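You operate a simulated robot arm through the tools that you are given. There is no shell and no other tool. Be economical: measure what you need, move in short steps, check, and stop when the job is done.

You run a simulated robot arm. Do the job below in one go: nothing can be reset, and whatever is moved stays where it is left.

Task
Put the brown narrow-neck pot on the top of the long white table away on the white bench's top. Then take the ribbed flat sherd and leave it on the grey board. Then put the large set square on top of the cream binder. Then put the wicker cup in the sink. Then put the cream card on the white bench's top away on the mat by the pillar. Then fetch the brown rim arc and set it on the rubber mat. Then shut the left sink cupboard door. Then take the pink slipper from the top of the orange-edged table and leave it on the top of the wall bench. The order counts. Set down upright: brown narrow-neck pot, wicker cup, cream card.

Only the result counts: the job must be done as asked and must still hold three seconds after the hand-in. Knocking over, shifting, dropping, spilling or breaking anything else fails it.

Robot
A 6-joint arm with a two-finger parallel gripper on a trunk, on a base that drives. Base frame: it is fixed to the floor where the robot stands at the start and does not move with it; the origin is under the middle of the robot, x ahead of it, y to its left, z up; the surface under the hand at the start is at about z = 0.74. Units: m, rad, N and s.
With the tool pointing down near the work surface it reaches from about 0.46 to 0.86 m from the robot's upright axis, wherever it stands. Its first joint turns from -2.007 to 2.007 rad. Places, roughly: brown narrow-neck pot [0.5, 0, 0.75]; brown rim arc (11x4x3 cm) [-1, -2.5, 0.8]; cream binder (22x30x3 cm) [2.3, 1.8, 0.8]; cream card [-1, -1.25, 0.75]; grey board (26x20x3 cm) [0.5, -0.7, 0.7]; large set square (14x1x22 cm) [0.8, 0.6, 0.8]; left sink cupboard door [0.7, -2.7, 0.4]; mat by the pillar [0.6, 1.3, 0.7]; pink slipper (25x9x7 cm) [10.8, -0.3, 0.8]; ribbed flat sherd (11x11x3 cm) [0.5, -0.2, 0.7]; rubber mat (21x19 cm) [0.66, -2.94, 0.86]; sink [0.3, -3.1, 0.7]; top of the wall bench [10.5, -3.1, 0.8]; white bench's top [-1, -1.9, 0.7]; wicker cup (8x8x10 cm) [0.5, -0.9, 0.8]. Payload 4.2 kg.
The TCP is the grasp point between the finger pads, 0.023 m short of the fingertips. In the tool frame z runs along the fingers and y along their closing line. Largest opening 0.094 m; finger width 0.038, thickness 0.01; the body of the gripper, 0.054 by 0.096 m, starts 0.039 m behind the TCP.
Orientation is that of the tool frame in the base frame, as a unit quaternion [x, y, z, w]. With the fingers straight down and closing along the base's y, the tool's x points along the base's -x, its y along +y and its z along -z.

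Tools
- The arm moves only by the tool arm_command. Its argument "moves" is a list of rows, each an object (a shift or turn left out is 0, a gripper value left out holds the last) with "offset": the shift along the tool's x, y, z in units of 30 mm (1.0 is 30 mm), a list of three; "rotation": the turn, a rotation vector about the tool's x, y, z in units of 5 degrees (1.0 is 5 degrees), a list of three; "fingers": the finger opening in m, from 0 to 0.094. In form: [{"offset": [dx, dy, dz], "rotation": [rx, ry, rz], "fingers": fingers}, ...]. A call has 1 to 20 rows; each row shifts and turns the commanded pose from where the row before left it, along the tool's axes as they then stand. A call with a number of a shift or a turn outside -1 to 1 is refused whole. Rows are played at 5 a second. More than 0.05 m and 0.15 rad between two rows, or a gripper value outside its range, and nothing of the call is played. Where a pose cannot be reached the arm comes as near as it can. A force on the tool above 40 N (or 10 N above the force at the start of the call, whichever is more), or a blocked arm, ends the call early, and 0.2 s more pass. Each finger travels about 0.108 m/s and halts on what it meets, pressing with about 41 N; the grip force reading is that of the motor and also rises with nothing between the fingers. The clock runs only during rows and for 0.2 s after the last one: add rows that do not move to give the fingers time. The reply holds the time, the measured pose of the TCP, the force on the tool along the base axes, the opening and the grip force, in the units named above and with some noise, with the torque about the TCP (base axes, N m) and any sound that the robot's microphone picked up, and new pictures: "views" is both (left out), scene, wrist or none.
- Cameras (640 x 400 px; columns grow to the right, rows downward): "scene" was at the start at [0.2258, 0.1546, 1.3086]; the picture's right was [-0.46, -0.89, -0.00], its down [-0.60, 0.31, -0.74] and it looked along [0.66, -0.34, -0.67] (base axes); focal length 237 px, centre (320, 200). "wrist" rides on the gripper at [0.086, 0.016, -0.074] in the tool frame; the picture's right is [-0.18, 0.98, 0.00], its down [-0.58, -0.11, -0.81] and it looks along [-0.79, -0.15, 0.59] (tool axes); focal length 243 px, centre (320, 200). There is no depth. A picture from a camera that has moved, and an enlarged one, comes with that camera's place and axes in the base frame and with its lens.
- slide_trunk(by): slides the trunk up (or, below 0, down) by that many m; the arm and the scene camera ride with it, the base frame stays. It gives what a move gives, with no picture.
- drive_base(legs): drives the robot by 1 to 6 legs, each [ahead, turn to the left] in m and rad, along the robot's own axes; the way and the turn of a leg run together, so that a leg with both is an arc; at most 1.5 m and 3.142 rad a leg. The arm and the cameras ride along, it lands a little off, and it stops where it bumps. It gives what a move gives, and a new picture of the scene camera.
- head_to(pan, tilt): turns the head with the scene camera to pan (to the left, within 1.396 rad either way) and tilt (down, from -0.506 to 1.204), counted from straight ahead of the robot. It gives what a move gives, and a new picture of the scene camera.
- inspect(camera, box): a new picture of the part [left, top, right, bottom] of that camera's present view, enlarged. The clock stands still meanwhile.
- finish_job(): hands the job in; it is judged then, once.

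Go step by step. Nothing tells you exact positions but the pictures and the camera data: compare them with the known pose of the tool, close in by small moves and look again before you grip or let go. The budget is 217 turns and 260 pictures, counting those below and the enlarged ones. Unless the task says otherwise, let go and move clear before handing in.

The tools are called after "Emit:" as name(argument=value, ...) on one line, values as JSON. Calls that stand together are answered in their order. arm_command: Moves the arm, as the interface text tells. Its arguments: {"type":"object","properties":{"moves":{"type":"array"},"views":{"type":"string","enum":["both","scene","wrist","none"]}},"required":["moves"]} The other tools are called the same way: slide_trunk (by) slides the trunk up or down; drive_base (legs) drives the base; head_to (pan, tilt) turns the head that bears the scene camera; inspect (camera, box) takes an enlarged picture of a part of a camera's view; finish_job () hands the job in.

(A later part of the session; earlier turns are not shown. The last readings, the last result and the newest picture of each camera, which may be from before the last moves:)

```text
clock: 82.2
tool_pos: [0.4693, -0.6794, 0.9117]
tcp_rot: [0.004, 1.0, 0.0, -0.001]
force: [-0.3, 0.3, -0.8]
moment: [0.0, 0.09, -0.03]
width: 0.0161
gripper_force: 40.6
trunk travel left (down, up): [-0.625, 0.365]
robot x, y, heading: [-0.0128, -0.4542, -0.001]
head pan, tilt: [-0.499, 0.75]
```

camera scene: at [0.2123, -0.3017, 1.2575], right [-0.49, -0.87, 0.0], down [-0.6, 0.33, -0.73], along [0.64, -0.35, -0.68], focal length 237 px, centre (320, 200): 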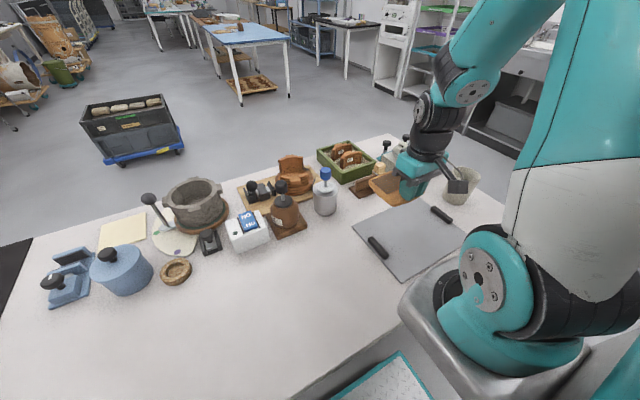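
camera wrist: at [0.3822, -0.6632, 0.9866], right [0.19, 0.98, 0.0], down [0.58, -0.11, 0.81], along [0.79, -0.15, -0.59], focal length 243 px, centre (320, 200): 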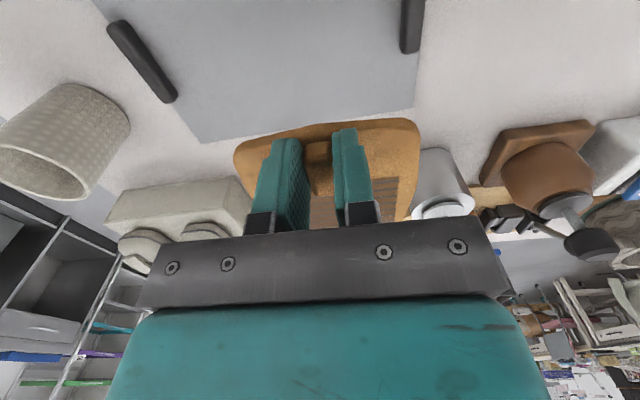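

I'll correct toward (0.422, −0.725).

Emit:
arm_command(moves=[{"offset": [0, -0.8, 0]}, {"offset": [0.5, -0.7, 0]}, {"offset": [0.5, 0, 0]}, {"offset": [0.5, 0, 0]}, {}], views="none")

Emit:
inspect(camera="wrist", box=[0, 0, 640, 400])

Emit:
inspect(camera="scene", box=[330, 130, 500, 290])

```text
clock: 83.4
tool_pos: [0.4231, -0.7249, 0.9116]
tcp_rot: [0.004, 1.0, 0.0, -0.001]
force: [-0.2, -1.2, -2.2]
moment: [0.0, 0.04, 0.0]
width: 0.016
gripper_force: 41.1
trunk travel left (down, up): [-0.625, 0.365]
robot x, y, heading: [-0.0117, -0.4516, -0.003]
head pan, tilt: [-0.499, 0.75]
```

```text
1.00 times, centred on (320, 200) of wrist (not enlarged: the box is as wide or as high as the picture)
camera zoom: at [0.3362, -0.7075, 0.9863], right [0.19, 0.98, 0.0], down [0.58, -0.11, 0.81], along [0.79, -0.15, -0.59], focal length 243 px, centre (320, 200)
```

zoom: 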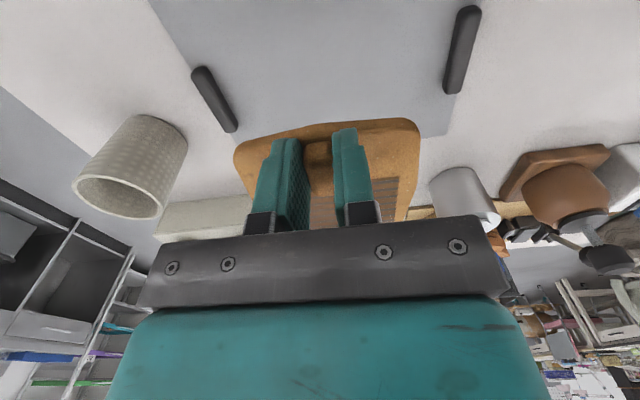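

```text
2.50 times, centred on (415, 210) of scene
camera zoom: at [0.2123, -0.3019, 1.2575], right [-0.49, -0.87, 0.0], down [-0.6, 0.33, -0.73], along [0.64, -0.35, -0.68], focal length 593 px, centre (82, 175)
```

zoom: 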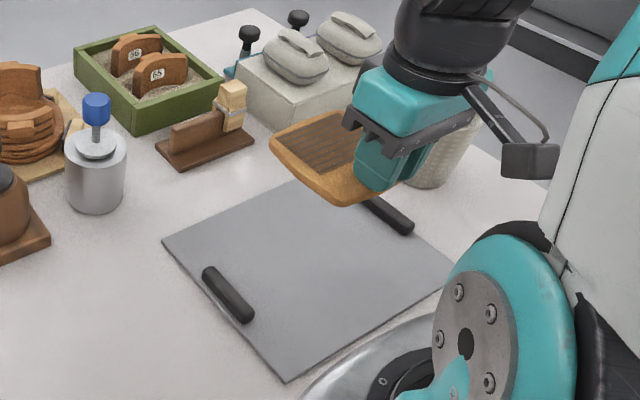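

The sherd sits centred between the handles. I'll lower it.

Emit:
arm_command(moves=[{"offset": [0, 0, 1]}, {"offset": [0, 0, 1]}, {"offset": [0, 0, 1]}, {"offset": [0, 0, 0.7]}, {"offset": [0, 0, 0.2]}, {"offset": [0, 0, 0.1]}, {"offset": [0, 0, 0.1]}, {}], views="none")

Emit:
inspect(camera="scene", box=[330, 130, 500, 290])

```text
clock: 85.2
tool_pos: [0.4219, -0.7247, 0.7893]
tcp_rot: [0.004, 1.0, 0.0, -0.001]
force: [0.0, 0.1, -1.4]
moment: [-0.01, 0.05, 0.01]
width: 0.0164
gripper_force: 41.0
trunk travel left (down, up): [-0.625, 0.365]
robot x, y, heading: [-0.0109, -0.4516, -0.006]
head pan, tilt: [-0.499, 0.75]
```

```text
2.50 times, centred on (415, 210) of scene
camera zoom: at [0.2123, -0.3019, 1.2575], right [-0.49, -0.87, 0.0], down [-0.6, 0.33, -0.73], along [0.64, -0.35, -0.68], focal length 593 px, centre (82, 175)
```

zoom: 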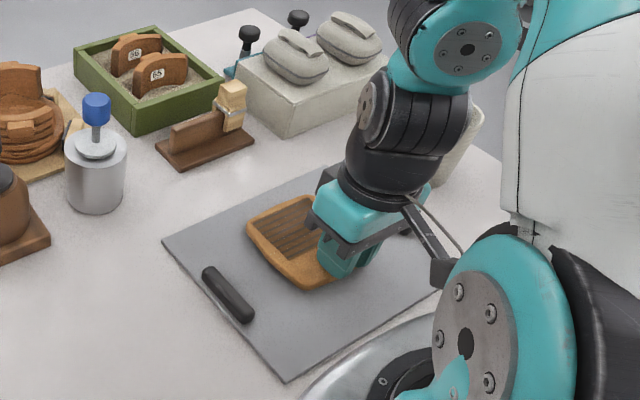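

Emit:
arm_command(moves=[{"offset": [0, 0, 0.08]}, {"offset": [0, 0, 0.08]}, {"offset": [0, 0, 0.08]}, {}], views="none")

```text
clock: 86.2
tool_pos: [0.4219, -0.7235, 0.7808]
tcp_rot: [0.003, 1.0, -0.001, -0.002]
force: [0.3, -0.5, -1.0]
moment: [0.01, 0.03, -0.02]
width: 0.0163
gripper_force: 41.5
trunk travel left (down, up): [-0.625, 0.365]
robot x, y, heading: [-0.0138, -0.4594, -0.012]
head pan, tilt: [-0.499, 0.75]
```

Emit:
arm_command(moves=[{"offset": [0, 0, 0.06]}, {"offset": [0, 0, 0.06]}, {}], views="none")

```text
clock: 87.0
tool_pos: [0.4224, -0.7245, 0.7793]
tcp_rot: [0.004, 1.0, -0.001, 0.001]
force: [-3.2, 1.5, 36.3]
moment: [0.17, -0.16, 0.02]
width: 0.0162
gripper_force: 40.6
trunk travel left (down, up): [-0.625, 0.365]
robot x, y, heading: [-0.0123, -0.4535, -0.007]
head pan, tilt: [-0.499, 0.75]
stopped in row 3: the force on the tool passed its limit at 42 N (the readings are from after the stop); the commanded pose is now the measured one
```

It's in contact with the board. I'll ease off, open and rise.

Emit:
arm_command(moves=[{"offset": [0, 0, -0.03]}, {"fingers": 0.03}, {"fingers": 0.05}, {}, {"offset": [0, 0, -0.4]}, {"offset": [0, 0, -1]}, {"offset": [0, 0, -1]}, {"offset": [0, 0, -1]}, {"offset": [0, 0, -1]}, {"offset": [0, 0, -1], "fingers": 0.094}, {}], views="both")

```text
clock: 89.4
tool_pos: [0.4231, -0.7251, 0.9409]
tcp_rot: [0.004, 1.0, 0.0, -0.001]
force: [0.2, 0.7, -0.3]
moment: [0.02, -0.02, 0.0]
width: 0.094
gripper_force: 0.0
trunk travel left (down, up): [-0.625, 0.365]
robot x, y, heading: [-0.0142, -0.4536, -0.007]
head pan, tilt: [-0.499, 0.75]
camera scene: at [0.2123, -0.302, 1.2575], right [-0.49, -0.87, 0.0], down [-0.6, 0.33, -0.73], along [0.64, -0.35, -0.68], focal length 237 px, centre (320, 200)
camera wrist: at [0.3363, -0.708, 1.0168], right [0.19, 0.98, 0.0], down [0.58, -0.11, 0.81], along [0.79, -0.15, -0.59], focal length 243 px, centre (320, 200)
```

scene: 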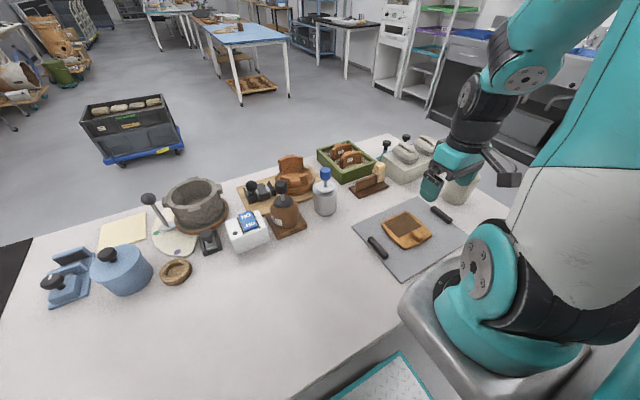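
wrist: 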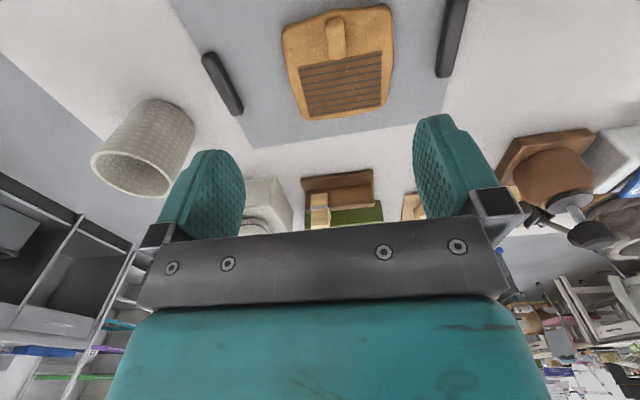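

The sherd is on the board. I'll raise the trunk and look toward the set squares and the binder desk.

Emit:
slide_trunk(by=0.25)

Emit:
head_to(pan=0.6, tilt=0.4)

Emit:
inspect(camera="scene", box=[200, 60, 520, 260])

```text
clock: 91.9
tool_pos: [0.4233, -0.7252, 1.192]
tcp_rot: [0.003, 1.0, -0.001, 0.0]
force: [-0.6, -0.1, -0.3]
moment: [-0.01, -0.01, 0.0]
width: 0.0941
gripper_force: 0.1
trunk travel left (down, up): [-0.875, 0.115]
robot x, y, heading: [-0.0121, -0.452, -0.002]
head pan, tilt: [-0.499, 0.75]
```

```text
clock: 93.3
tool_pos: [0.4233, -0.7249, 1.1913]
tcp_rot: [0.004, 1.0, -0.001, 0.001]
force: [-0.5, -0.2, 0.7]
moment: [0.0, 0.01, -0.01]
width: 0.0941
gripper_force: 0.0
trunk travel left (down, up): [-0.875, 0.115]
robot x, y, heading: [-0.0107, -0.4513, -0.007]
head pan, tilt: [0.6, 0.4]
camera scene: at [0.2166, -0.21, 1.5386], right [0.56, -0.83, 0.0], down [-0.32, -0.22, -0.92], along [0.76, 0.51, -0.39], focal length 237 px, centre (320, 200)
```

scene: 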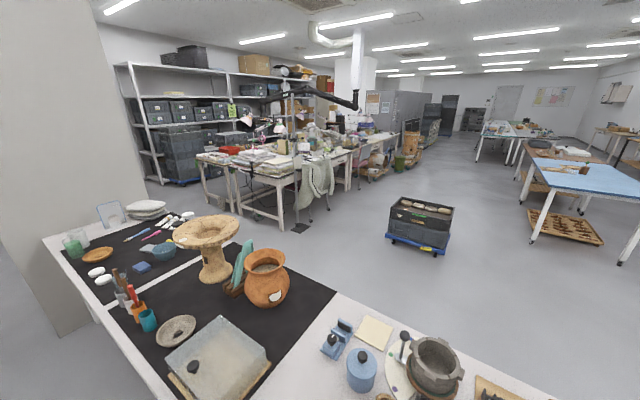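

```text
2.00 times, centred on (360, 160) of scene
camera zoom: at [0.2166, -0.21, 1.5386], right [0.56, -0.83, 0.0], down [-0.32, -0.22, -0.92], along [0.76, 0.51, -0.39], focal length 474 px, centre (240, 280)
```

zoom: 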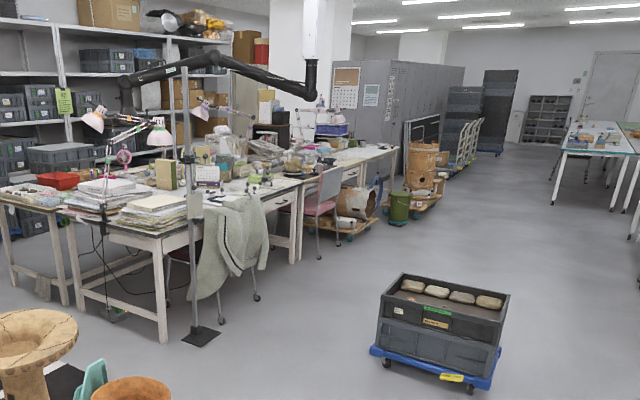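

Next is the set square. I'll go around the −y end of the table to the far aisle, so I can pick it up and continue straight to the binder desk near (2.3, 1.8).

Emit:
drive_base(legs=[[-0.2, 0], [0, -1.565], [1.05, 0], [0, 1.57], [1.5, 0], [0.3, 0]])

```text
clock: 116.2
tool_pos: [2.0204, -1.7801, 1.191]
tcp_rot: [0.002, 1.0, -0.001, 0.0]
force: [-0.1, -0.1, 0.5]
moment: [0.02, -0.01, 0.01]
width: 0.094
gripper_force: 0.0
trunk travel left (down, up): [-0.875, 0.115]
robot x, y, heading: [1.5811, -1.5082, -0.009]
head pan, tilt: [0.6, 0.4]
camera scene: at [1.8129, -1.2671, 1.5387], right [0.56, -0.83, 0.0], down [-0.32, -0.22, -0.92], along [0.76, 0.52, -0.39], focal length 237 px, centre (320, 200)
```

scene: 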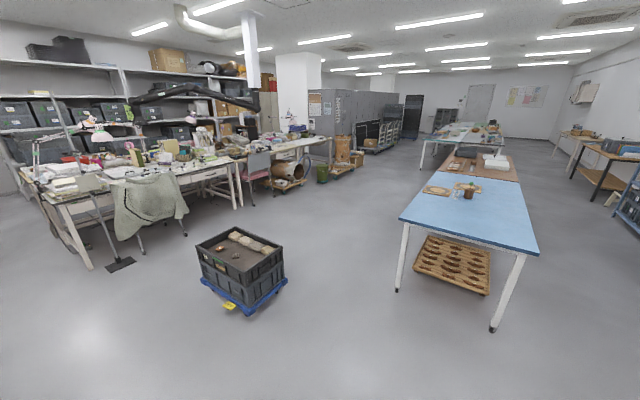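

The aisle is clear, with the cart at x ≥ 2.3. I'll turn left, drive up to y ≈ 0.55, then turn to face the table.

Emit:
drive_base(legs=[[0, 1.575], [1.2, 0], [0.85, 0], [0, 1.57]])

Emit:
head_to(pan=0.0, tilt=0.7)

```text
clock: 134.1
tool_pos: [1.1559, 0.8119, 1.1902]
tcp_rot: [1.0, -0.007, -0.001, -0.001]
force: [0.2, 0.0, -0.3]
moment: [-0.01, 0.0, 0.0]
width: 0.0942
gripper_force: 0.0
trunk travel left (down, up): [-0.875, 0.115]
robot x, y, heading: [1.5922, 0.5425, 3.131]
head pan, tilt: [0.6, 0.4]
camera scene: at [1.3578, 0.2923, 1.5387], right [-0.55, 0.83, 0.0], down [0.32, 0.22, -0.92], along [-0.77, -0.51, -0.39], focal length 237 px, centre (320, 200)
```

scene: 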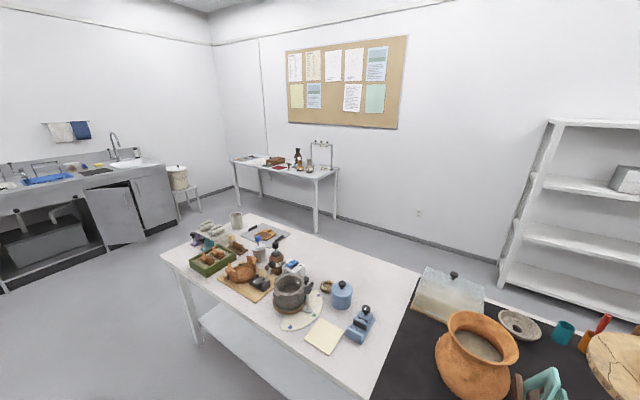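

```text
clock: 135.1
tool_pos: [1.1549, 0.8126, 1.1912]
tcp_rot: [1.0, -0.007, 0.0, -0.001]
force: [-1.0, 0.2, -0.2]
moment: [-0.01, -0.01, 0.0]
width: 0.0942
gripper_force: 0.2
trunk travel left (down, up): [-0.875, 0.115]
robot x, y, heading: [1.5879, 0.5417, 3.128]
head pan, tilt: [0.0, 0.7]
camera scene: at [1.35, 0.3447, 1.5118], right [0.01, 1.0, 0.0], down [0.64, -0.01, -0.77], along [-0.77, 0.01, -0.64], focal length 237 px, centre (320, 200)
```

scene: 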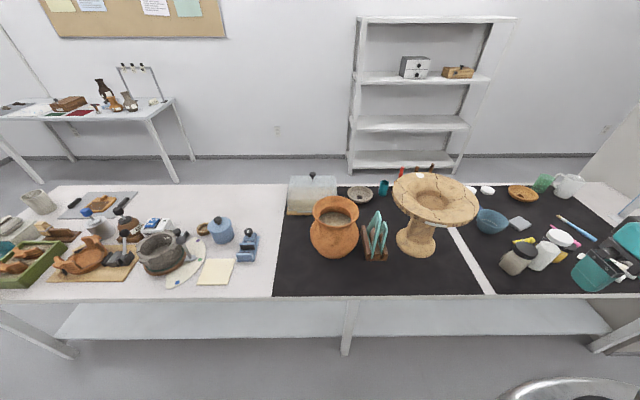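

I have a clear view of the set-square rack between the pot and the pedestal dish. I'll enlarge it.

Emit:
inspect(camera="scene", box=[310, 170, 440, 270])

Emit:
inspect(camera="wrist", box=[0, 0, 640, 400])

```text
4.00 times, centred on (375, 220) of scene
camera zoom: at [1.35, 0.3447, 1.5118], right [0.01, 1.0, 0.0], down [0.64, -0.01, -0.77], along [-0.77, 0.01, -0.64], focal length 949 px, centre (100, 120)
```

zoom: 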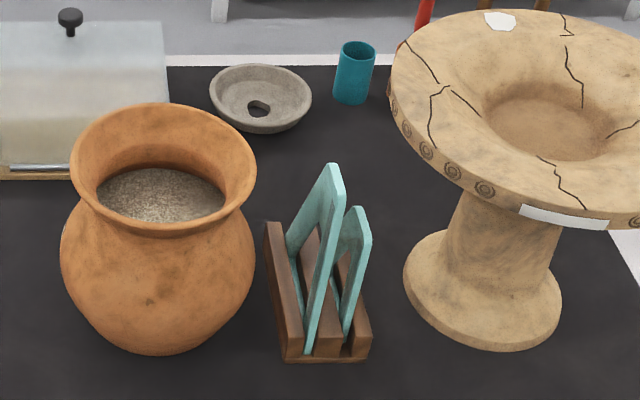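

```text
1.00 times, centred on (320, 200) of wrist (not enlarged: the box is as wide or as high as the picture)
camera zoom: at [1.2405, 0.7943, 1.2664], right [-0.2, -0.98, 0.0], down [-0.58, 0.12, 0.81], along [-0.79, 0.16, -0.59], focal length 243 px, centre (320, 200)
```

zoom: 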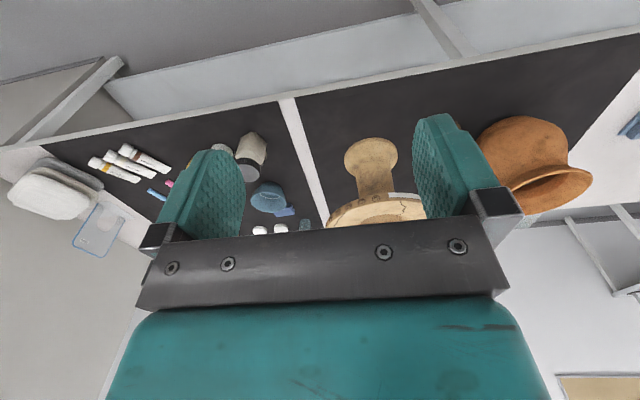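

The large square is the left, taller plate at y ≈ 0.547, with its vertical edge near x ≈ 0.785 and its apex near z 0.98. The dish and pot are close by, so I'll approach horizontally from this side. First I'll swing the arm in line and pitch the tool level.

Emit:
arm_command(moves=[{"offset": [0, 0.9, 0], "fingers": 0.04}, {"offset": [0, 0.9, 0]}, {"offset": [0, 0.9, 0]}, {"offset": [0, 0.9, 0]}, {"offset": [0, 0.9, 0]}, {"offset": [0, 0.9, 0]}, {"offset": [0, 0.9, 0]}, {"offset": [0, 0.9, 0]}, {"offset": [0, 0.9, 0]}, {"offset": [0, 0.7, 0]}, {}], views="none")

Emit:
arm_command(moves=[{"rotation": [0, -1, 0]}, {"rotation": [0, -1, 0]}, {"rotation": [0, -1, 0]}, {"rotation": [0, -1, 0]}, {"rotation": [0, -1, 0]}, {"rotation": [0, -1, 0]}, {"rotation": [0, -1, 0]}, {"rotation": [0, -1, 0]}, {"rotation": [0, -1, 0]}, {"rotation": [0, -1, 0]}, {"rotation": [0, -1, 0]}, {"rotation": [0, -1, 0]}, {"rotation": [0, -1, 0]}, {"rotation": [0, -1, 0]}, {"rotation": [0, -1, 0]}, {"rotation": [0, -1, 0]}, {"rotation": [0, -1, 0]}, {"rotation": [0, -1, 0]}, {}], views="both")

```text
clock: 137.5
tool_pos: [1.1188, 0.5596, 1.2034]
tcp_rot: [1.0, -0.007, 0.0, -0.001]
force: [0.1, 0.4, -1.1]
moment: [0.01, -0.01, 0.0]
width: 0.0402
gripper_force: 0.0
out of reach, approached as far as the arm can: row 2, 3, 4, 5, 6
trunk travel left (down, up): [-0.875, 0.115]
robot x, y, heading: [1.5892, 0.5389, 3.13]
head pan, tilt: [0.0, 0.7]
```

```text
clock: 141.5
tool_pos: [0.9726, 0.4759, 1.266]
tcp_rot: [0.753, -0.004, -0.657, -0.005]
force: [0.3, -1.4, -0.1]
moment: [-0.01, -0.02, 0.0]
width: 0.0399
gripper_force: 0.0
out of reach, approached as far as the arm can: row 2, 3, 4, 5, 6, 7, 8, 9, 10, 11, 12, 13, 14, 15, 16, 18
trunk travel left (down, up): [-0.875, 0.115]
robot x, y, heading: [1.5877, 0.5374, 3.129]
head pan, tilt: [0.0, 0.7]
camera scene: at [1.35, 0.3446, 1.5118], right [0.01, 1.0, 0.0], down [0.64, -0.01, -0.76], along [-0.76, 0.01, -0.64], focal length 237 px, centre (320, 200)
camera wrist: at [1.0572, 0.4584, 1.191], right [-0.04, -0.98, 0.18], down [0.72, 0.1, 0.68], along [-0.69, 0.16, 0.71], focal length 243 px, centre (320, 200)
```

scene: 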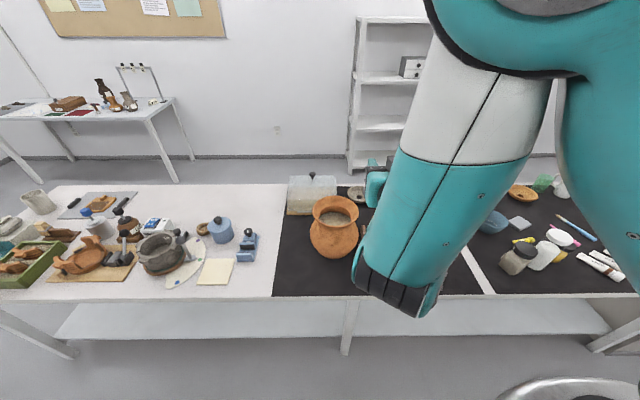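
wrist: 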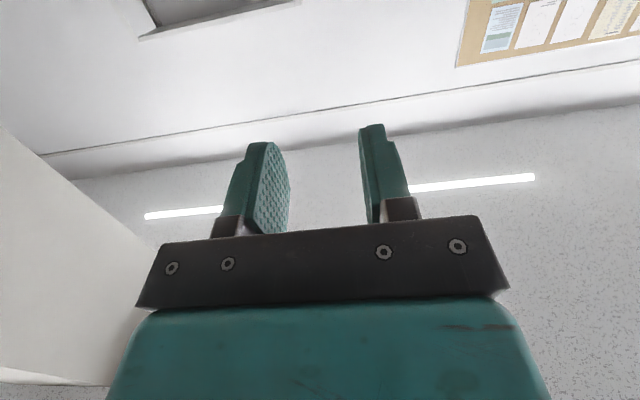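

The tool is nearly level (82°). I'll finish the pitch and shift to y ≈ 0.547.

Emit:
arm_command(moves=[{"offset": [0, -0.8, 0], "rotation": [0, -0.8, 0]}, {"offset": [0, -0.8, 0], "rotation": [0, -0.75, 0]}, {"offset": [0, -0.77, 0]}, {}, {}], views="scene")

```text
clock: 142.7
tool_pos: [0.9409, 0.5362, 1.3309]
tcp_rot: [0.709, -0.004, -0.705, -0.005]
force: [0.1, 0.5, 0.2]
moment: [-0.01, 0.02, 0.02]
width: 0.0399
gripper_force: 0.1
out of reach, approached as far as the arm can: row 1, 2, 3
trunk travel left (down, up): [-0.875, 0.115]
robot x, y, heading: [1.5883, 0.5362, 3.13]
head pan, tilt: [0.0, 0.7]
camera scene: at [1.35, 0.3447, 1.5118], right [0.01, 1.0, 0.0], down [0.64, -0.01, -0.76], along [-0.76, 0.01, -0.64], focal length 237 px, centre (320, 200)
```

scene: 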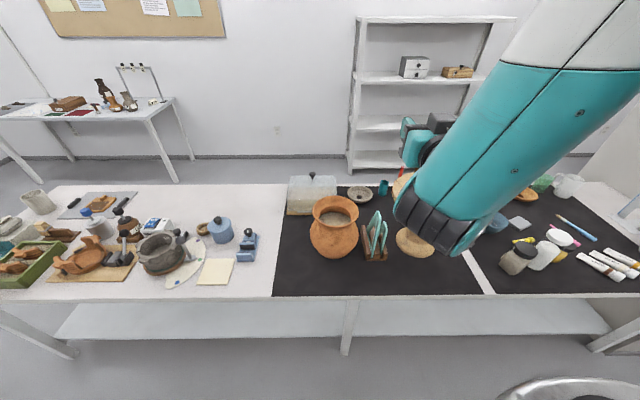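

I'll lower with the trunk in stages while still outside the objects.

Emit:
slide_trunk(by=-0.3)

Emit:
head_to(pan=-0.2, tilt=0.8)

Emit:
inspect(camera="wrist", box=[0, 0, 640, 400])

```text
clock: 145.7
tool_pos: [0.94, 0.5363, 1.0313]
tcp_rot: [0.709, -0.005, -0.705, -0.006]
force: [-0.6, 0.7, 0.1]
moment: [0.01, 0.02, 0.02]
width: 0.0403
gripper_force: 0.1
trunk travel left (down, up): [-0.575, 0.415]
robot x, y, heading: [1.5917, 0.5387, 3.124]
head pan, tilt: [0.0, 0.7]
```

```text
clock: 146.4
tool_pos: [0.9409, 0.5352, 1.0313]
tcp_rot: [0.71, -0.004, -0.705, -0.005]
force: [0.2, 0.4, -0.5]
moment: [-0.02, -0.02, 0.0]
width: 0.0401
gripper_force: 0.0
trunk travel left (down, up): [-0.575, 0.415]
robot x, y, heading: [1.5885, 0.537, 3.127]
head pan, tilt: [-0.201, 0.799]
camera scene: at [1.3561, 0.3606, 1.2036], right [0.21, 0.98, 0.0], down [0.7, -0.15, -0.7], along [-0.68, 0.15, -0.72], focal length 237 px, centre (320, 200)
```

scene: 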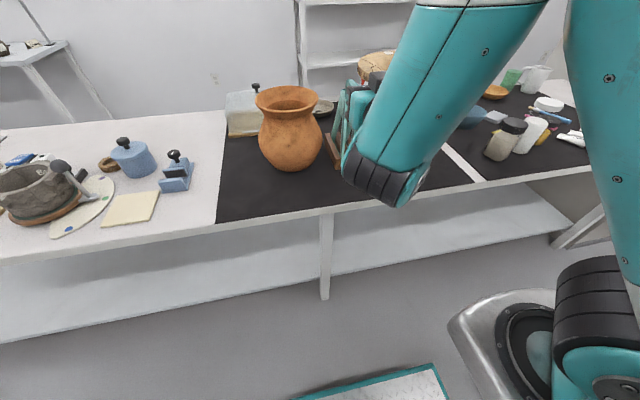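

```text
1.00 times, centred on (320, 200) of wrist (not enlarged: the box is as wide or as high as the picture)
camera zoom: at [1.0146, 0.5191, 0.946], right [-0.01, -0.98, 0.18], down [0.8, 0.1, 0.59], along [-0.59, 0.16, 0.79], focal length 243 px, centre (320, 200)
```

zoom: 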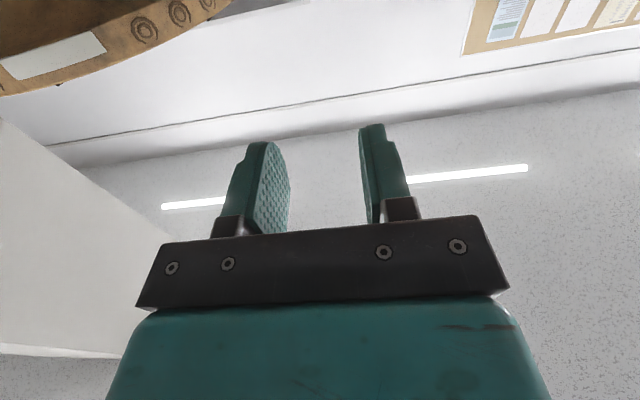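

Emit:
inspect(camera="scene", box=[270, 50, 430, 210])

```text
2.50 times, centred on (350, 130) of scene
camera zoom: at [1.3561, 0.3606, 1.2036], right [0.21, 0.98, 0.0], down [0.7, -0.15, -0.7], along [-0.68, 0.15, -0.72], focal length 593 px, centre (245, 375)
```

zoom: 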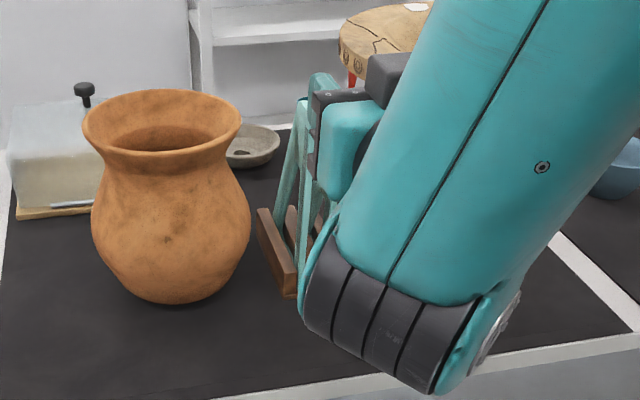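

I'll lower to z ≈ 0.945; the wrist camera should then see the square's apex ahead.

Emit:
slide_trunk(by=-0.086)

Emit:
inspect(camera="wrist", box=[0, 0, 640, 400])

Emit:
inspect(camera="scene", box=[270, 10, 430, 170])

```text
clock: 147.6
tool_pos: [0.941, 0.536, 0.9446]
tcp_rot: [0.71, -0.004, -0.705, -0.005]
force: [-0.4, 0.0, -0.3]
moment: [0.02, 0.04, 0.0]
width: 0.0402
gripper_force: 0.1
trunk travel left (down, up): [-0.489, 0.501]
robot x, y, heading: [1.5901, 0.5426, 3.127]
head pan, tilt: [-0.201, 0.799]
```

```text
1.00 times, centred on (320, 200) of wrist (not enlarged: the box is as wide or as high as the picture)
camera zoom: at [1.0146, 0.5191, 0.86], right [-0.01, -0.98, 0.18], down [0.8, 0.1, 0.59], along [-0.59, 0.16, 0.79], focal length 243 px, centre (320, 200)
```

zoom: 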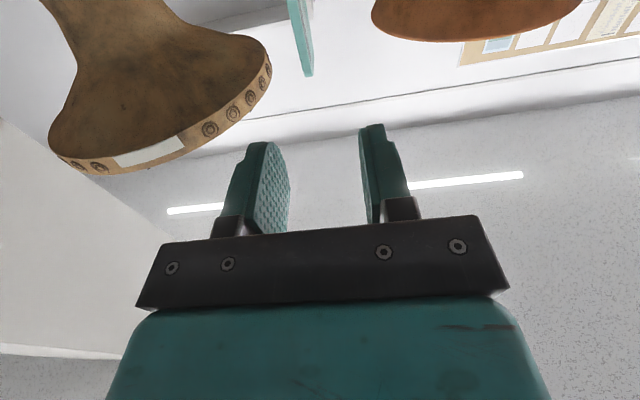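

```text
2.50 times, centred on (350, 90) of scene
camera zoom: at [1.3561, 0.3607, 1.1175], right [0.21, 0.98, 0.0], down [0.7, -0.15, -0.7], along [-0.68, 0.15, -0.72], focal length 593 px, centre (245, 475)
```

zoom: 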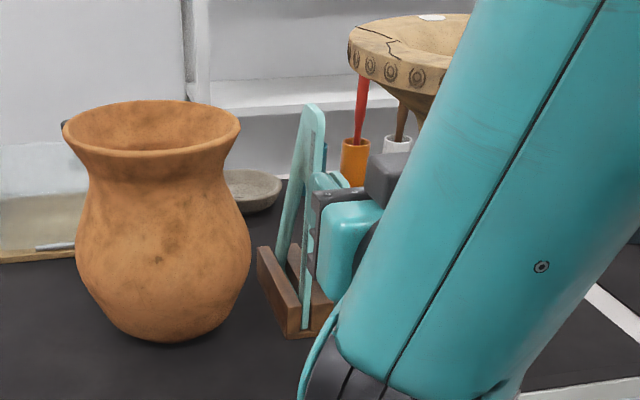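

The apex is at y ≈ 0.553, z ≈ 0.97. I'll shift sideways 16 mm, then advance partway.

Emit:
arm_command(moves=[{"offset": [0, -0.55, 0]}, {"offset": [0, 0, 0.8]}, {"offset": [0, 0, 0.8]}, {"offset": [0, 0, 0.8]}, {"offset": [0, 0, 0.8]}, {"offset": [0, 0, 0.5]}, {}], views="wrist")

Emit:
inspect(camera="scene", box=[270, 10, 430, 170])

```text
clock: 149.2
tool_pos: [0.823, 0.5517, 0.9441]
tcp_rot: [0.709, -0.005, -0.705, -0.006]
force: [0.2, 0.7, 0.7]
moment: [-0.06, 0.0, -0.03]
width: 0.0402
gripper_force: 0.0
out of reach, approached as far as the arm can: row 1
trunk travel left (down, up): [-0.489, 0.501]
robot x, y, heading: [1.5913, 0.5368, 3.127]
head pan, tilt: [-0.201, 0.799]
camera wrist: at [0.8972, 0.5346, 0.8592], right [-0.01, -0.98, 0.18], down [0.8, 0.1, 0.59], along [-0.59, 0.15, 0.79], focal length 243 px, centre (320, 200)
```

wrist: 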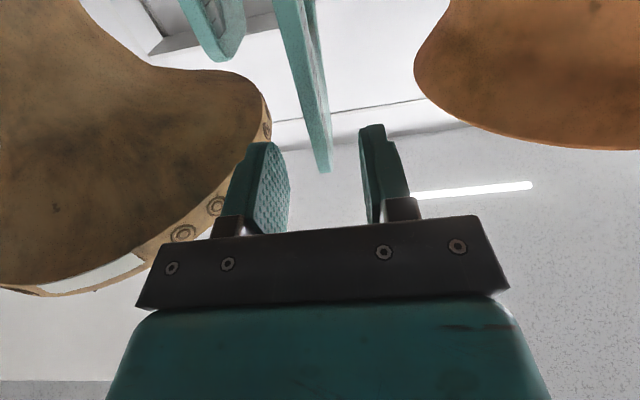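

```text
2.50 times, centred on (350, 90) of scene
camera zoom: at [1.3561, 0.3607, 1.1175], right [0.21, 0.98, 0.0], down [0.7, -0.15, -0.7], along [-0.68, 0.15, -0.72], focal length 593 px, centre (245, 475)
```

zoom: 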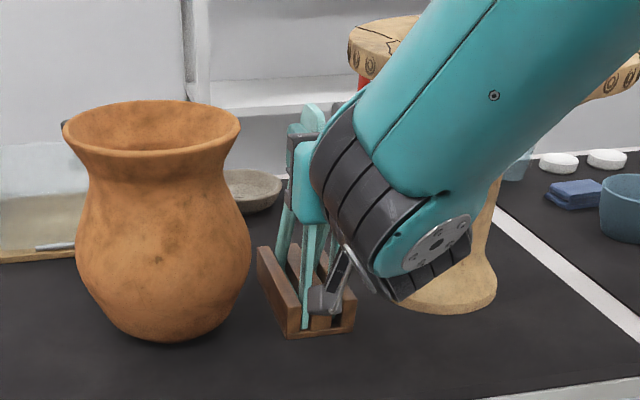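

The plate edge enters centrally between the fingers. I'll advance the last 45 mm and close.

Emit:
arm_command(moves=[{"offset": [0, 0, 0.5]}, {"offset": [0, 0, 0.5]}, {"offset": [0, 0, 0.5]}, {}], views="wrist")

```text
clock: 150.2
tool_pos: [0.7777, 0.5533, 0.9448]
tcp_rot: [0.709, -0.004, -0.705, -0.005]
force: [0.1, 0.3, 0.2]
moment: [0.0, -0.02, 0.01]
width: 0.0398
gripper_force: 0.0
trunk travel left (down, up): [-0.489, 0.501]
robot x, y, heading: [1.5933, 0.5379, 3.123]
head pan, tilt: [-0.201, 0.799]
camera wrist: at [0.8528, 0.5353, 0.8592], right [-0.01, -0.98, 0.18], down [0.8, 0.1, 0.59], along [-0.59, 0.15, 0.79], focal length 243 px, centre (320, 200)
```

wrist: 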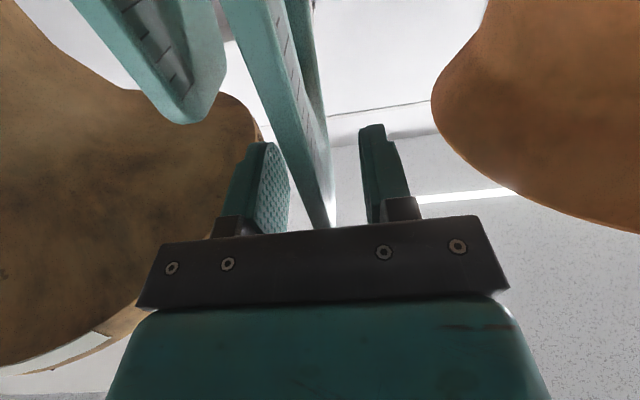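

Emit:
arm_command(moves=[{"offset": [0, 0, 0.17]}, {"fingers": 0.02}, {"fingers": 0.0}, {"fingers": 0.0}, {"fingers": 0.0}, {}], views="wrist")

```text
clock: 151.6
tool_pos: [0.7735, 0.5535, 0.9438]
tcp_rot: [0.71, -0.004, -0.704, -0.005]
force: [-0.9, -1.7, 0.4]
moment: [-0.2, 0.05, 0.12]
width: 0.0077
gripper_force: 40.9
trunk travel left (down, up): [-0.489, 0.501]
robot x, y, heading: [1.5884, 0.5378, 3.127]
head pan, tilt: [-0.201, 0.799]
camera wrist: at [0.8477, 0.5353, 0.8591], right [-0.01, -0.98, 0.18], down [0.8, 0.1, 0.59], along [-0.59, 0.16, 0.79], focal length 243 px, centre (320, 200)
```

wrist: 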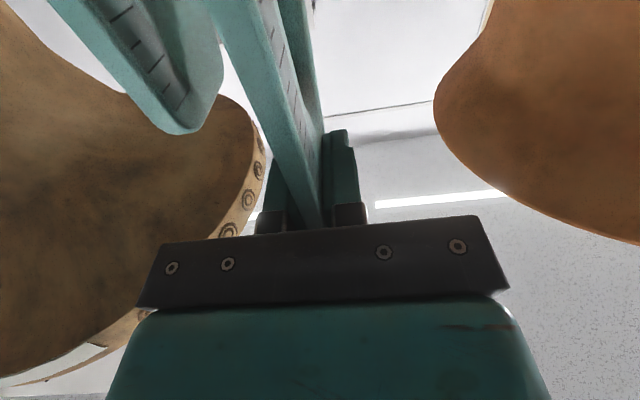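

The plate is gripped (7.7 mm). I'll lift it straight up with the trunk.

Emit:
slide_trunk(by=0.06)

Emit:
inspect(camera="scene", box=[250, 10, 430, 190])

```text
clock: 152.6
tool_pos: [0.7736, 0.5529, 1.0042]
tcp_rot: [0.71, -0.004, -0.704, -0.005]
force: [0.2, -0.2, -1.1]
moment: [-0.03, -0.03, -0.01]
width: 0.0077
gripper_force: 40.5
trunk travel left (down, up): [-0.549, 0.441]
robot x, y, heading: [1.5879, 0.5418, 3.126]
head pan, tilt: [-0.201, 0.799]
```

```text
2.22 times, centred on (340, 100) of scene
camera zoom: at [1.3561, 0.3607, 1.1775], right [0.21, 0.98, 0.0], down [0.7, -0.15, -0.7], along [-0.68, 0.15, -0.72], focal length 527 px, centre (276, 422)
```

zoom: 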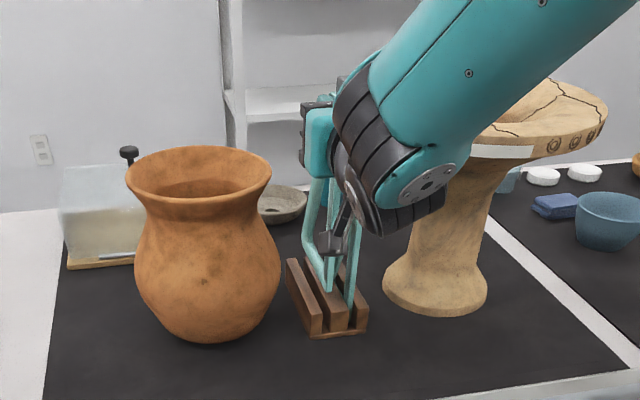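

The large square is rising cleanly and the small one stays in place. I'll lift well clear and then back away.

Emit:
slide_trunk(by=0.28)

Emit:
drive_base(legs=[[-0.12, 0]])

```text
clock: 155.5
tool_pos: [0.7729, 0.553, 1.2852]
tcp_rot: [0.71, -0.004, -0.704, -0.005]
force: [0.9, -0.6, -2.3]
moment: [0.01, -0.03, -0.01]
width: 0.0077
gripper_force: 41.2
trunk travel left (down, up): [-0.829, 0.161]
robot x, y, heading: [1.5906, 0.5381, 3.13]
head pan, tilt: [-0.201, 0.799]
```

```text
clock: 156.7
tool_pos: [0.895, 0.553, 1.2853]
tcp_rot: [0.709, -0.005, -0.705, -0.006]
force: [-0.7, 0.2, -2.0]
moment: [0.01, -0.04, -0.05]
width: 0.0077
gripper_force: 41.0
trunk travel left (down, up): [-0.829, 0.161]
robot x, y, heading: [1.7112, 0.5343, 3.126]
head pan, tilt: [-0.201, 0.799]
camera scene: at [1.4767, 0.3593, 1.4575], right [0.21, 0.98, 0.0], down [0.7, -0.15, -0.7], along [-0.68, 0.15, -0.72], focal length 237 px, centre (320, 200)
```

scene: 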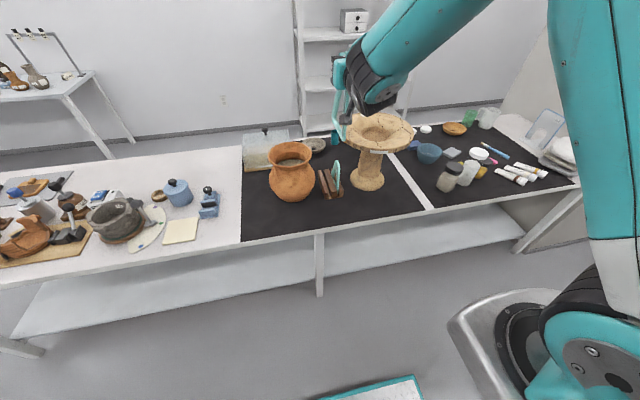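

The square is clear of everything. I'll retract the arm and swing north along the aisle, keeping x ≈ 1.4, to look at the binder desk before reaching over it.

Emit:
arm_command(moves=[{"offset": [0, 0, -0.8]}, {"offset": [0, 0, -0.8]}, {"offset": [0, 0, -0.8]}, {"offset": [0, 0, -0.8]}, {"offset": [0, 0, -0.8]}, {}], views="none")

Emit:
drive_base(legs=[[0, -1.33], [1.1, 0]])

Emit:
head_to(pan=-1.3, tilt=0.5)

```text
clock: 158.1
tool_pos: [1.0153, 0.5507, 1.2848]
tcp_rot: [0.709, -0.004, -0.705, -0.005]
force: [-0.6, 0.4, -1.3]
moment: [0.0, -0.04, -0.05]
width: 0.0077
gripper_force: 40.7
trunk travel left (down, up): [-0.829, 0.161]
robot x, y, heading: [1.7069, 0.5341, 3.125]
head pan, tilt: [-0.201, 0.799]
```

```text
clock: 167.1
tool_pos: [1.334, 2.3021, 1.2856]
tcp_rot: [0.552, -0.446, -0.548, -0.443]
force: [0.0, -0.8, -1.0]
moment: [-0.03, -0.04, 0.0]
width: 0.0078
gripper_force: 41.0
trunk travel left (down, up): [-0.829, 0.161]
robot x, y, heading: [1.47, 1.6208, 1.78]
head pan, tilt: [-0.201, 0.799]
camera scene: at [1.2533, 1.8075, 1.4575], right [1.0, 0.01, 0.0], down [0.01, -0.72, -0.7], along [-0.01, 0.7, -0.72], focal length 237 px, centre (320, 200)
```

scene: 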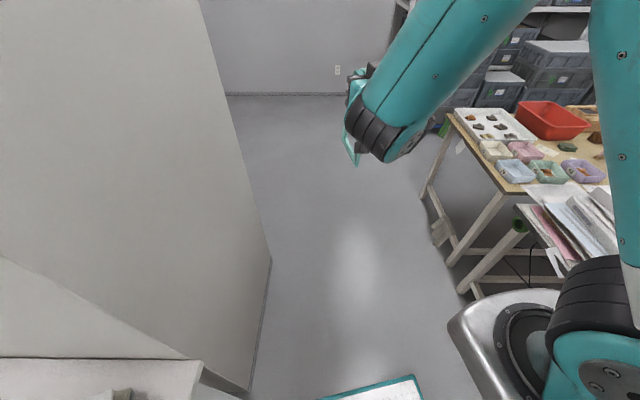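

```text
clock: 168.4
tool_pos: [1.334, 2.3022, 1.2847]
tcp_rot: [0.551, -0.447, -0.546, -0.445]
force: [-0.1, -0.4, -1.6]
moment: [-0.04, -0.01, 0.02]
width: 0.0078
gripper_force: 40.7
trunk travel left (down, up): [-0.829, 0.161]
robot x, y, heading: [1.4782, 1.6178, 1.784]
head pan, tilt: [-1.3, 0.499]
camera scene: at [1.3347, 1.7688, 1.4835], right [0.46, -0.89, 0.0], down [-0.42, -0.22, -0.88], along [0.78, 0.41, -0.48], focal length 237 px, centre (320, 200)
```

scene: 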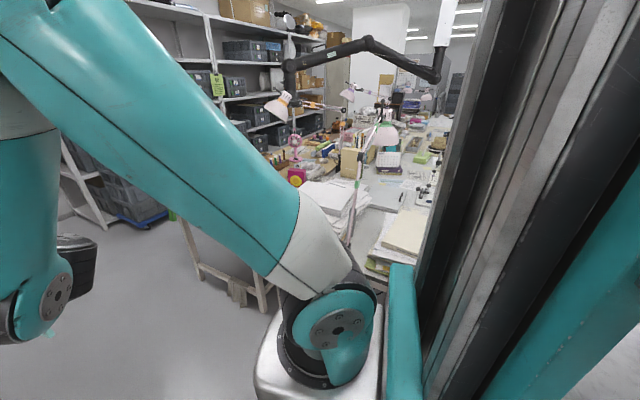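

Emit:
drive_base(legs=[[0, -1.1]])

Emit:
head_to(pan=-0.5, tilt=0.7)

```text
clock: 171.6
tool_pos: [2.0246, 2.05, 1.2834]
tcp_rot: [-0.234, 0.67, 0.231, 0.666]
force: [0.3, -0.1, -1.2]
moment: [-0.02, 0.04, -0.03]
width: 0.0078
gripper_force: 41.0
trunk travel left (down, up): [-0.829, 0.161]
robot x, y, heading: [1.4786, 1.6207, 0.672]
head pan, tilt: [-1.3, 0.499]
camera scene: at [1.5479, 1.812, 1.4835], right [-0.59, -0.81, 0.0], down [-0.39, 0.28, -0.88], along [0.71, -0.52, -0.48], focal length 237 px, centre (320, 200)
```

scene: 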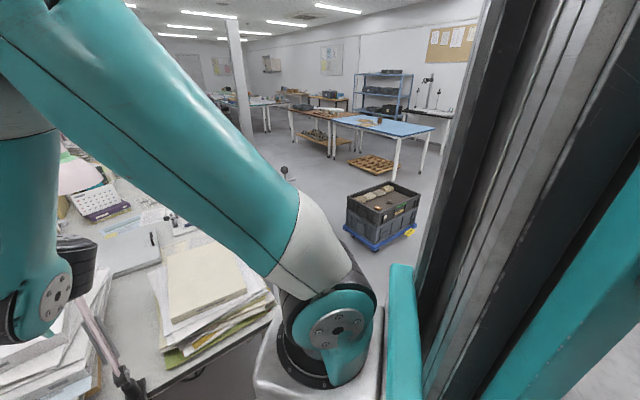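

```text
clock: 172.7
tool_pos: [2.0249, 2.0506, 1.2851]
tcp_rot: [-0.234, 0.669, 0.232, 0.666]
force: [-0.4, 0.4, -0.8]
moment: [-0.01, 0.01, 0.0]
width: 0.0081
gripper_force: 40.8
trunk travel left (down, up): [-0.829, 0.161]
robot x, y, heading: [1.4749, 1.6223, 0.672]
head pan, tilt: [-0.499, 0.7]
camera scene: at [1.5582, 1.88, 1.4658], right [0.17, -0.99, 0.0], down [-0.63, -0.11, -0.77], along [0.75, 0.13, -0.64], focal length 237 px, centre (320, 200)
```

scene: 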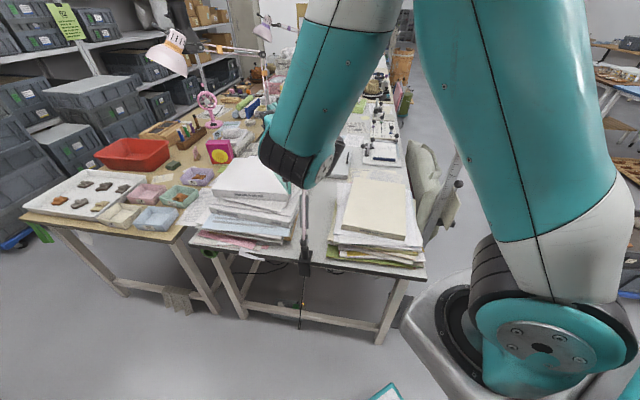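

Emit:
inspect(camera="scene", box=[200, 120, 460, 290])

Emit:
inspect(camera="wrist", box=[0, 0, 640, 400])

```text
2.35 times, centred on (330, 205) of scene
camera zoom: at [1.5582, 1.88, 1.4658], right [0.17, -0.99, 0.0], down [-0.63, -0.11, -0.77], along [0.75, 0.13, -0.64], focal length 558 px, centre (296, 188)
```

zoom: 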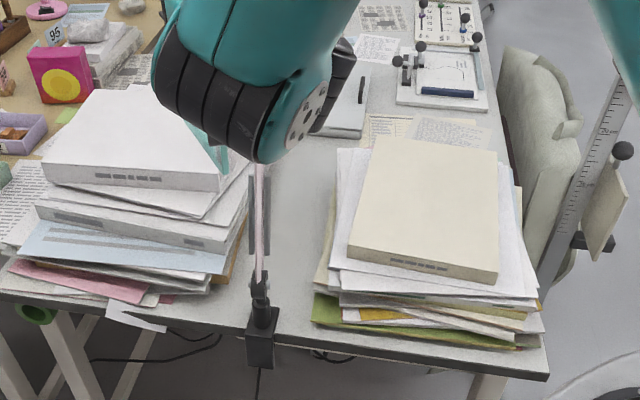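

```text
1.00 times, centred on (320, 200) of wrist (not enlarged: the box is as wide or as high as the picture)
camera zoom: at [1.9548, 2.016, 1.1994], right [-0.61, 0.77, 0.18], down [-0.56, -0.58, 0.59], along [0.56, 0.26, 0.79], focal length 243 px, centre (320, 200)
```

zoom: 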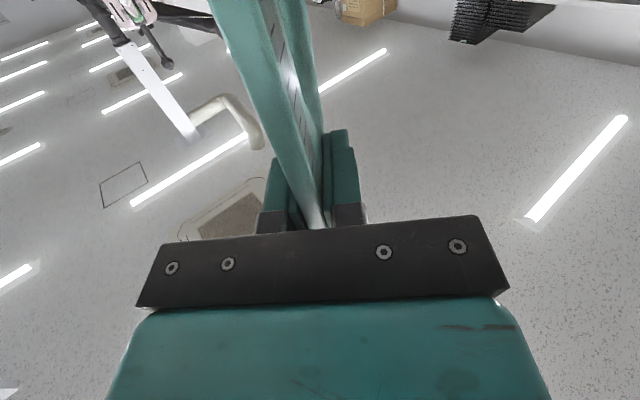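

The binder is the cream slab at x 2.15–2.46, y 1.66–1.89, top near z 0.85. A clamp lamp stands at about (2.04, 2.02), so I'll raise and back off before re-aiming.

Emit:
slide_trunk(by=0.1)

Emit:
drive_base(legs=[[-0.3, 0]])

Emit:
head_to(pan=-0.35, tilt=0.35)

```text
clock: 174.1
tool_pos: [2.0237, 2.0504, 1.384]
tcp_rot: [-0.233, 0.67, 0.231, 0.666]
force: [-1.2, 0.1, -0.8]
moment: [-0.04, 0.05, -0.04]
width: 0.0076
gripper_force: 40.7
trunk travel left (down, up): [-0.929, 0.061]
robot x, y, heading: [1.4779, 1.6206, 0.668]
head pan, tilt: [-0.499, 0.7]
```

```text
clock: 175.5
tool_pos: [1.9129, 1.947, 1.3843]
tcp_rot: [-0.23, 0.671, 0.227, 0.667]
force: [-0.3, 1.0, -1.3]
moment: [0.01, 0.03, -0.06]
width: 0.0077
gripper_force: 40.5
trunk travel left (down, up): [-0.929, 0.061]
robot x, y, heading: [1.3634, 1.5177, 0.656]
head pan, tilt: [-0.499, 0.7]
stopped in leg 1: the robot was blocked; the commanded pose is now the measured one
camera scene: at [1.448, 1.7805, 1.5656], right [0.16, -0.99, 0.0], down [-0.64, -0.1, -0.77], along [0.76, 0.12, -0.64], focal length 237 px, centre (320, 200)
```

scene: 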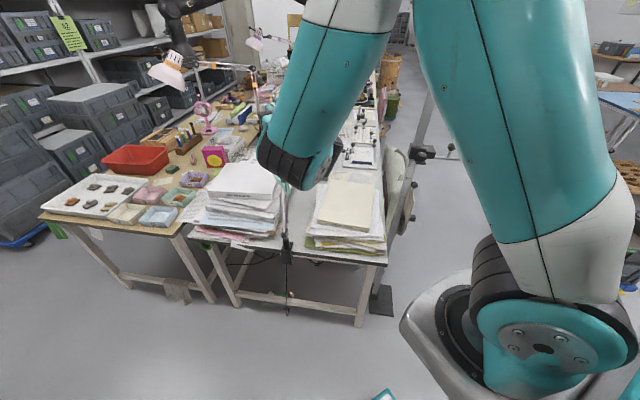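

```text
clock: 176.3
tool_pos: [1.9153, 1.9452, 1.3858]
tcp_rot: [-0.23, 0.671, 0.228, 0.667]
force: [-0.9, -0.8, -1.9]
moment: [-0.01, 0.03, -0.01]
width: 0.0075
gripper_force: 40.9
trunk travel left (down, up): [-0.929, 0.061]
robot x, y, heading: [1.3642, 1.5208, 0.655]
head pan, tilt: [-0.351, 0.351]
camera scene: at [1.4539, 1.7938, 1.5971], right [0.3, -0.95, 0.0], down [-0.33, -0.1, -0.94], along [0.9, 0.28, -0.34], focal length 237 px, centre (320, 200)
```

scene: 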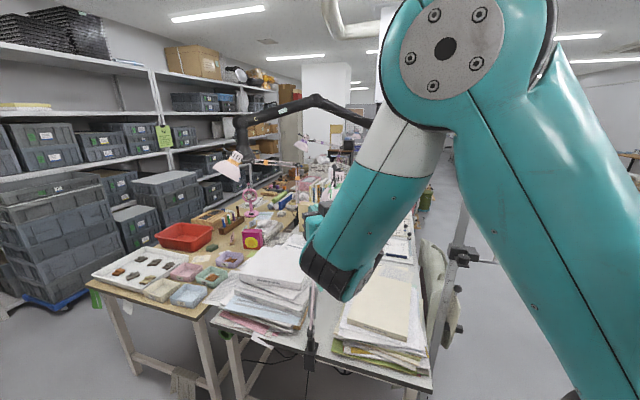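

The base stopped against something behind, probably the table edge, so I won't back up further there. I'll check where the clamp lamp's rod goes.

Emit:
inspect(camera="scene", box=[200, 120, 460, 400])

Emit:
head_to(pan=-0.9, tilt=0.5)

```text
1.43 times, centred on (330, 260) of scene
camera zoom: at [1.4539, 1.7938, 1.5971], right [0.3, -0.95, 0.0], down [-0.33, -0.1, -0.94], along [0.9, 0.28, -0.34], focal length 339 px, centre (306, 114)
```

zoom: 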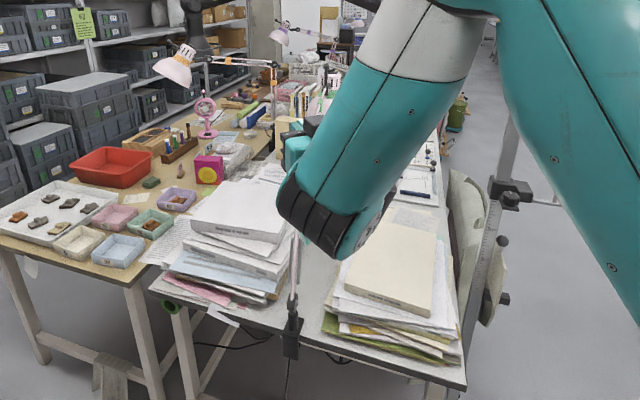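

```text
clock: 177.3
tool_pos: [1.9161, 1.9455, 1.3845]
tcp_rot: [-0.231, 0.672, 0.228, 0.666]
force: [0.6, 0.1, -1.9]
moment: [-0.01, 0.01, 0.0]
width: 0.0079
gripper_force: 40.4
trunk travel left (down, up): [-0.929, 0.061]
robot x, y, heading: [1.3617, 1.519, 0.658]
head pan, tilt: [-0.901, 0.499]
camera scene: at [1.4533, 1.7439, 1.5835], right [-0.24, -0.97, 0.0], down [-0.46, 0.12, -0.88], along [0.85, -0.21, -0.48], focal length 237 px, centre (320, 200)
```

scene: 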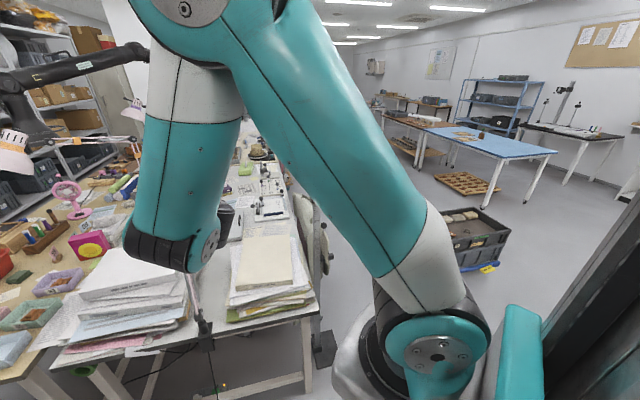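

I'll make the load more compact by pitching the tool down about 45° and retracting, so I can turn freely here.

Emit:
arm_command(moves=[{"rotation": [0, 1, 0]}, {"rotation": [0, 1, 0]}, {"rotation": [0, 1, 0]}, {"rotation": [0, 1, 0]}, {"rotation": [0, 1, 0]}, {"rotation": [0, 1, 0]}, {"rotation": [0, 1, 0]}, {"rotation": [0, 1, 0]}, {"rotation": [0, 1, 0]}, {"offset": [0.5, 0, -0.5]}, {"offset": [0.5, 0, -0.5]}, {"offset": [0.5, 0, -0.5]}, {"offset": [0.5, 0, -0.5]}, {"offset": [0.5, 0, -0.5]}, {}], views="scene")

```text
clock: 180.5
tool_pos: [1.8311, 1.8803, 1.3855]
tcp_rot: [-0.299, 0.875, 0.122, 0.359]
force: [0.4, 0.4, -2.1]
moment: [0.04, -0.07, 0.02]
width: 0.0078
gripper_force: 41.1
trunk travel left (down, up): [-0.929, 0.061]
robot x, y, heading: [1.3637, 1.5215, 0.656]
head pan, tilt: [-0.901, 0.499]
camera scene: at [1.4532, 1.7438, 1.5835], right [-0.24, -0.97, 0.0], down [-0.46, 0.12, -0.88], along [0.85, -0.21, -0.48], focal length 237 px, centre (320, 200)
```

scene: 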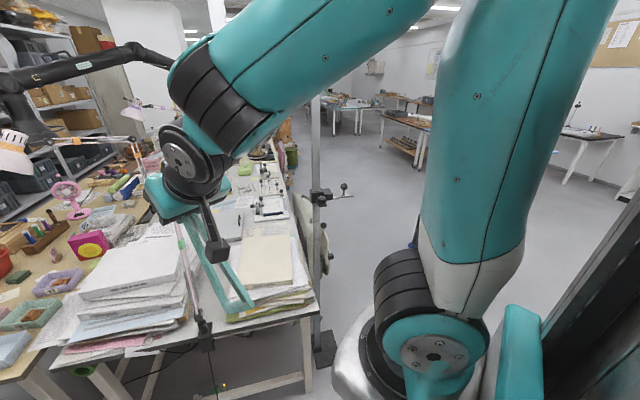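

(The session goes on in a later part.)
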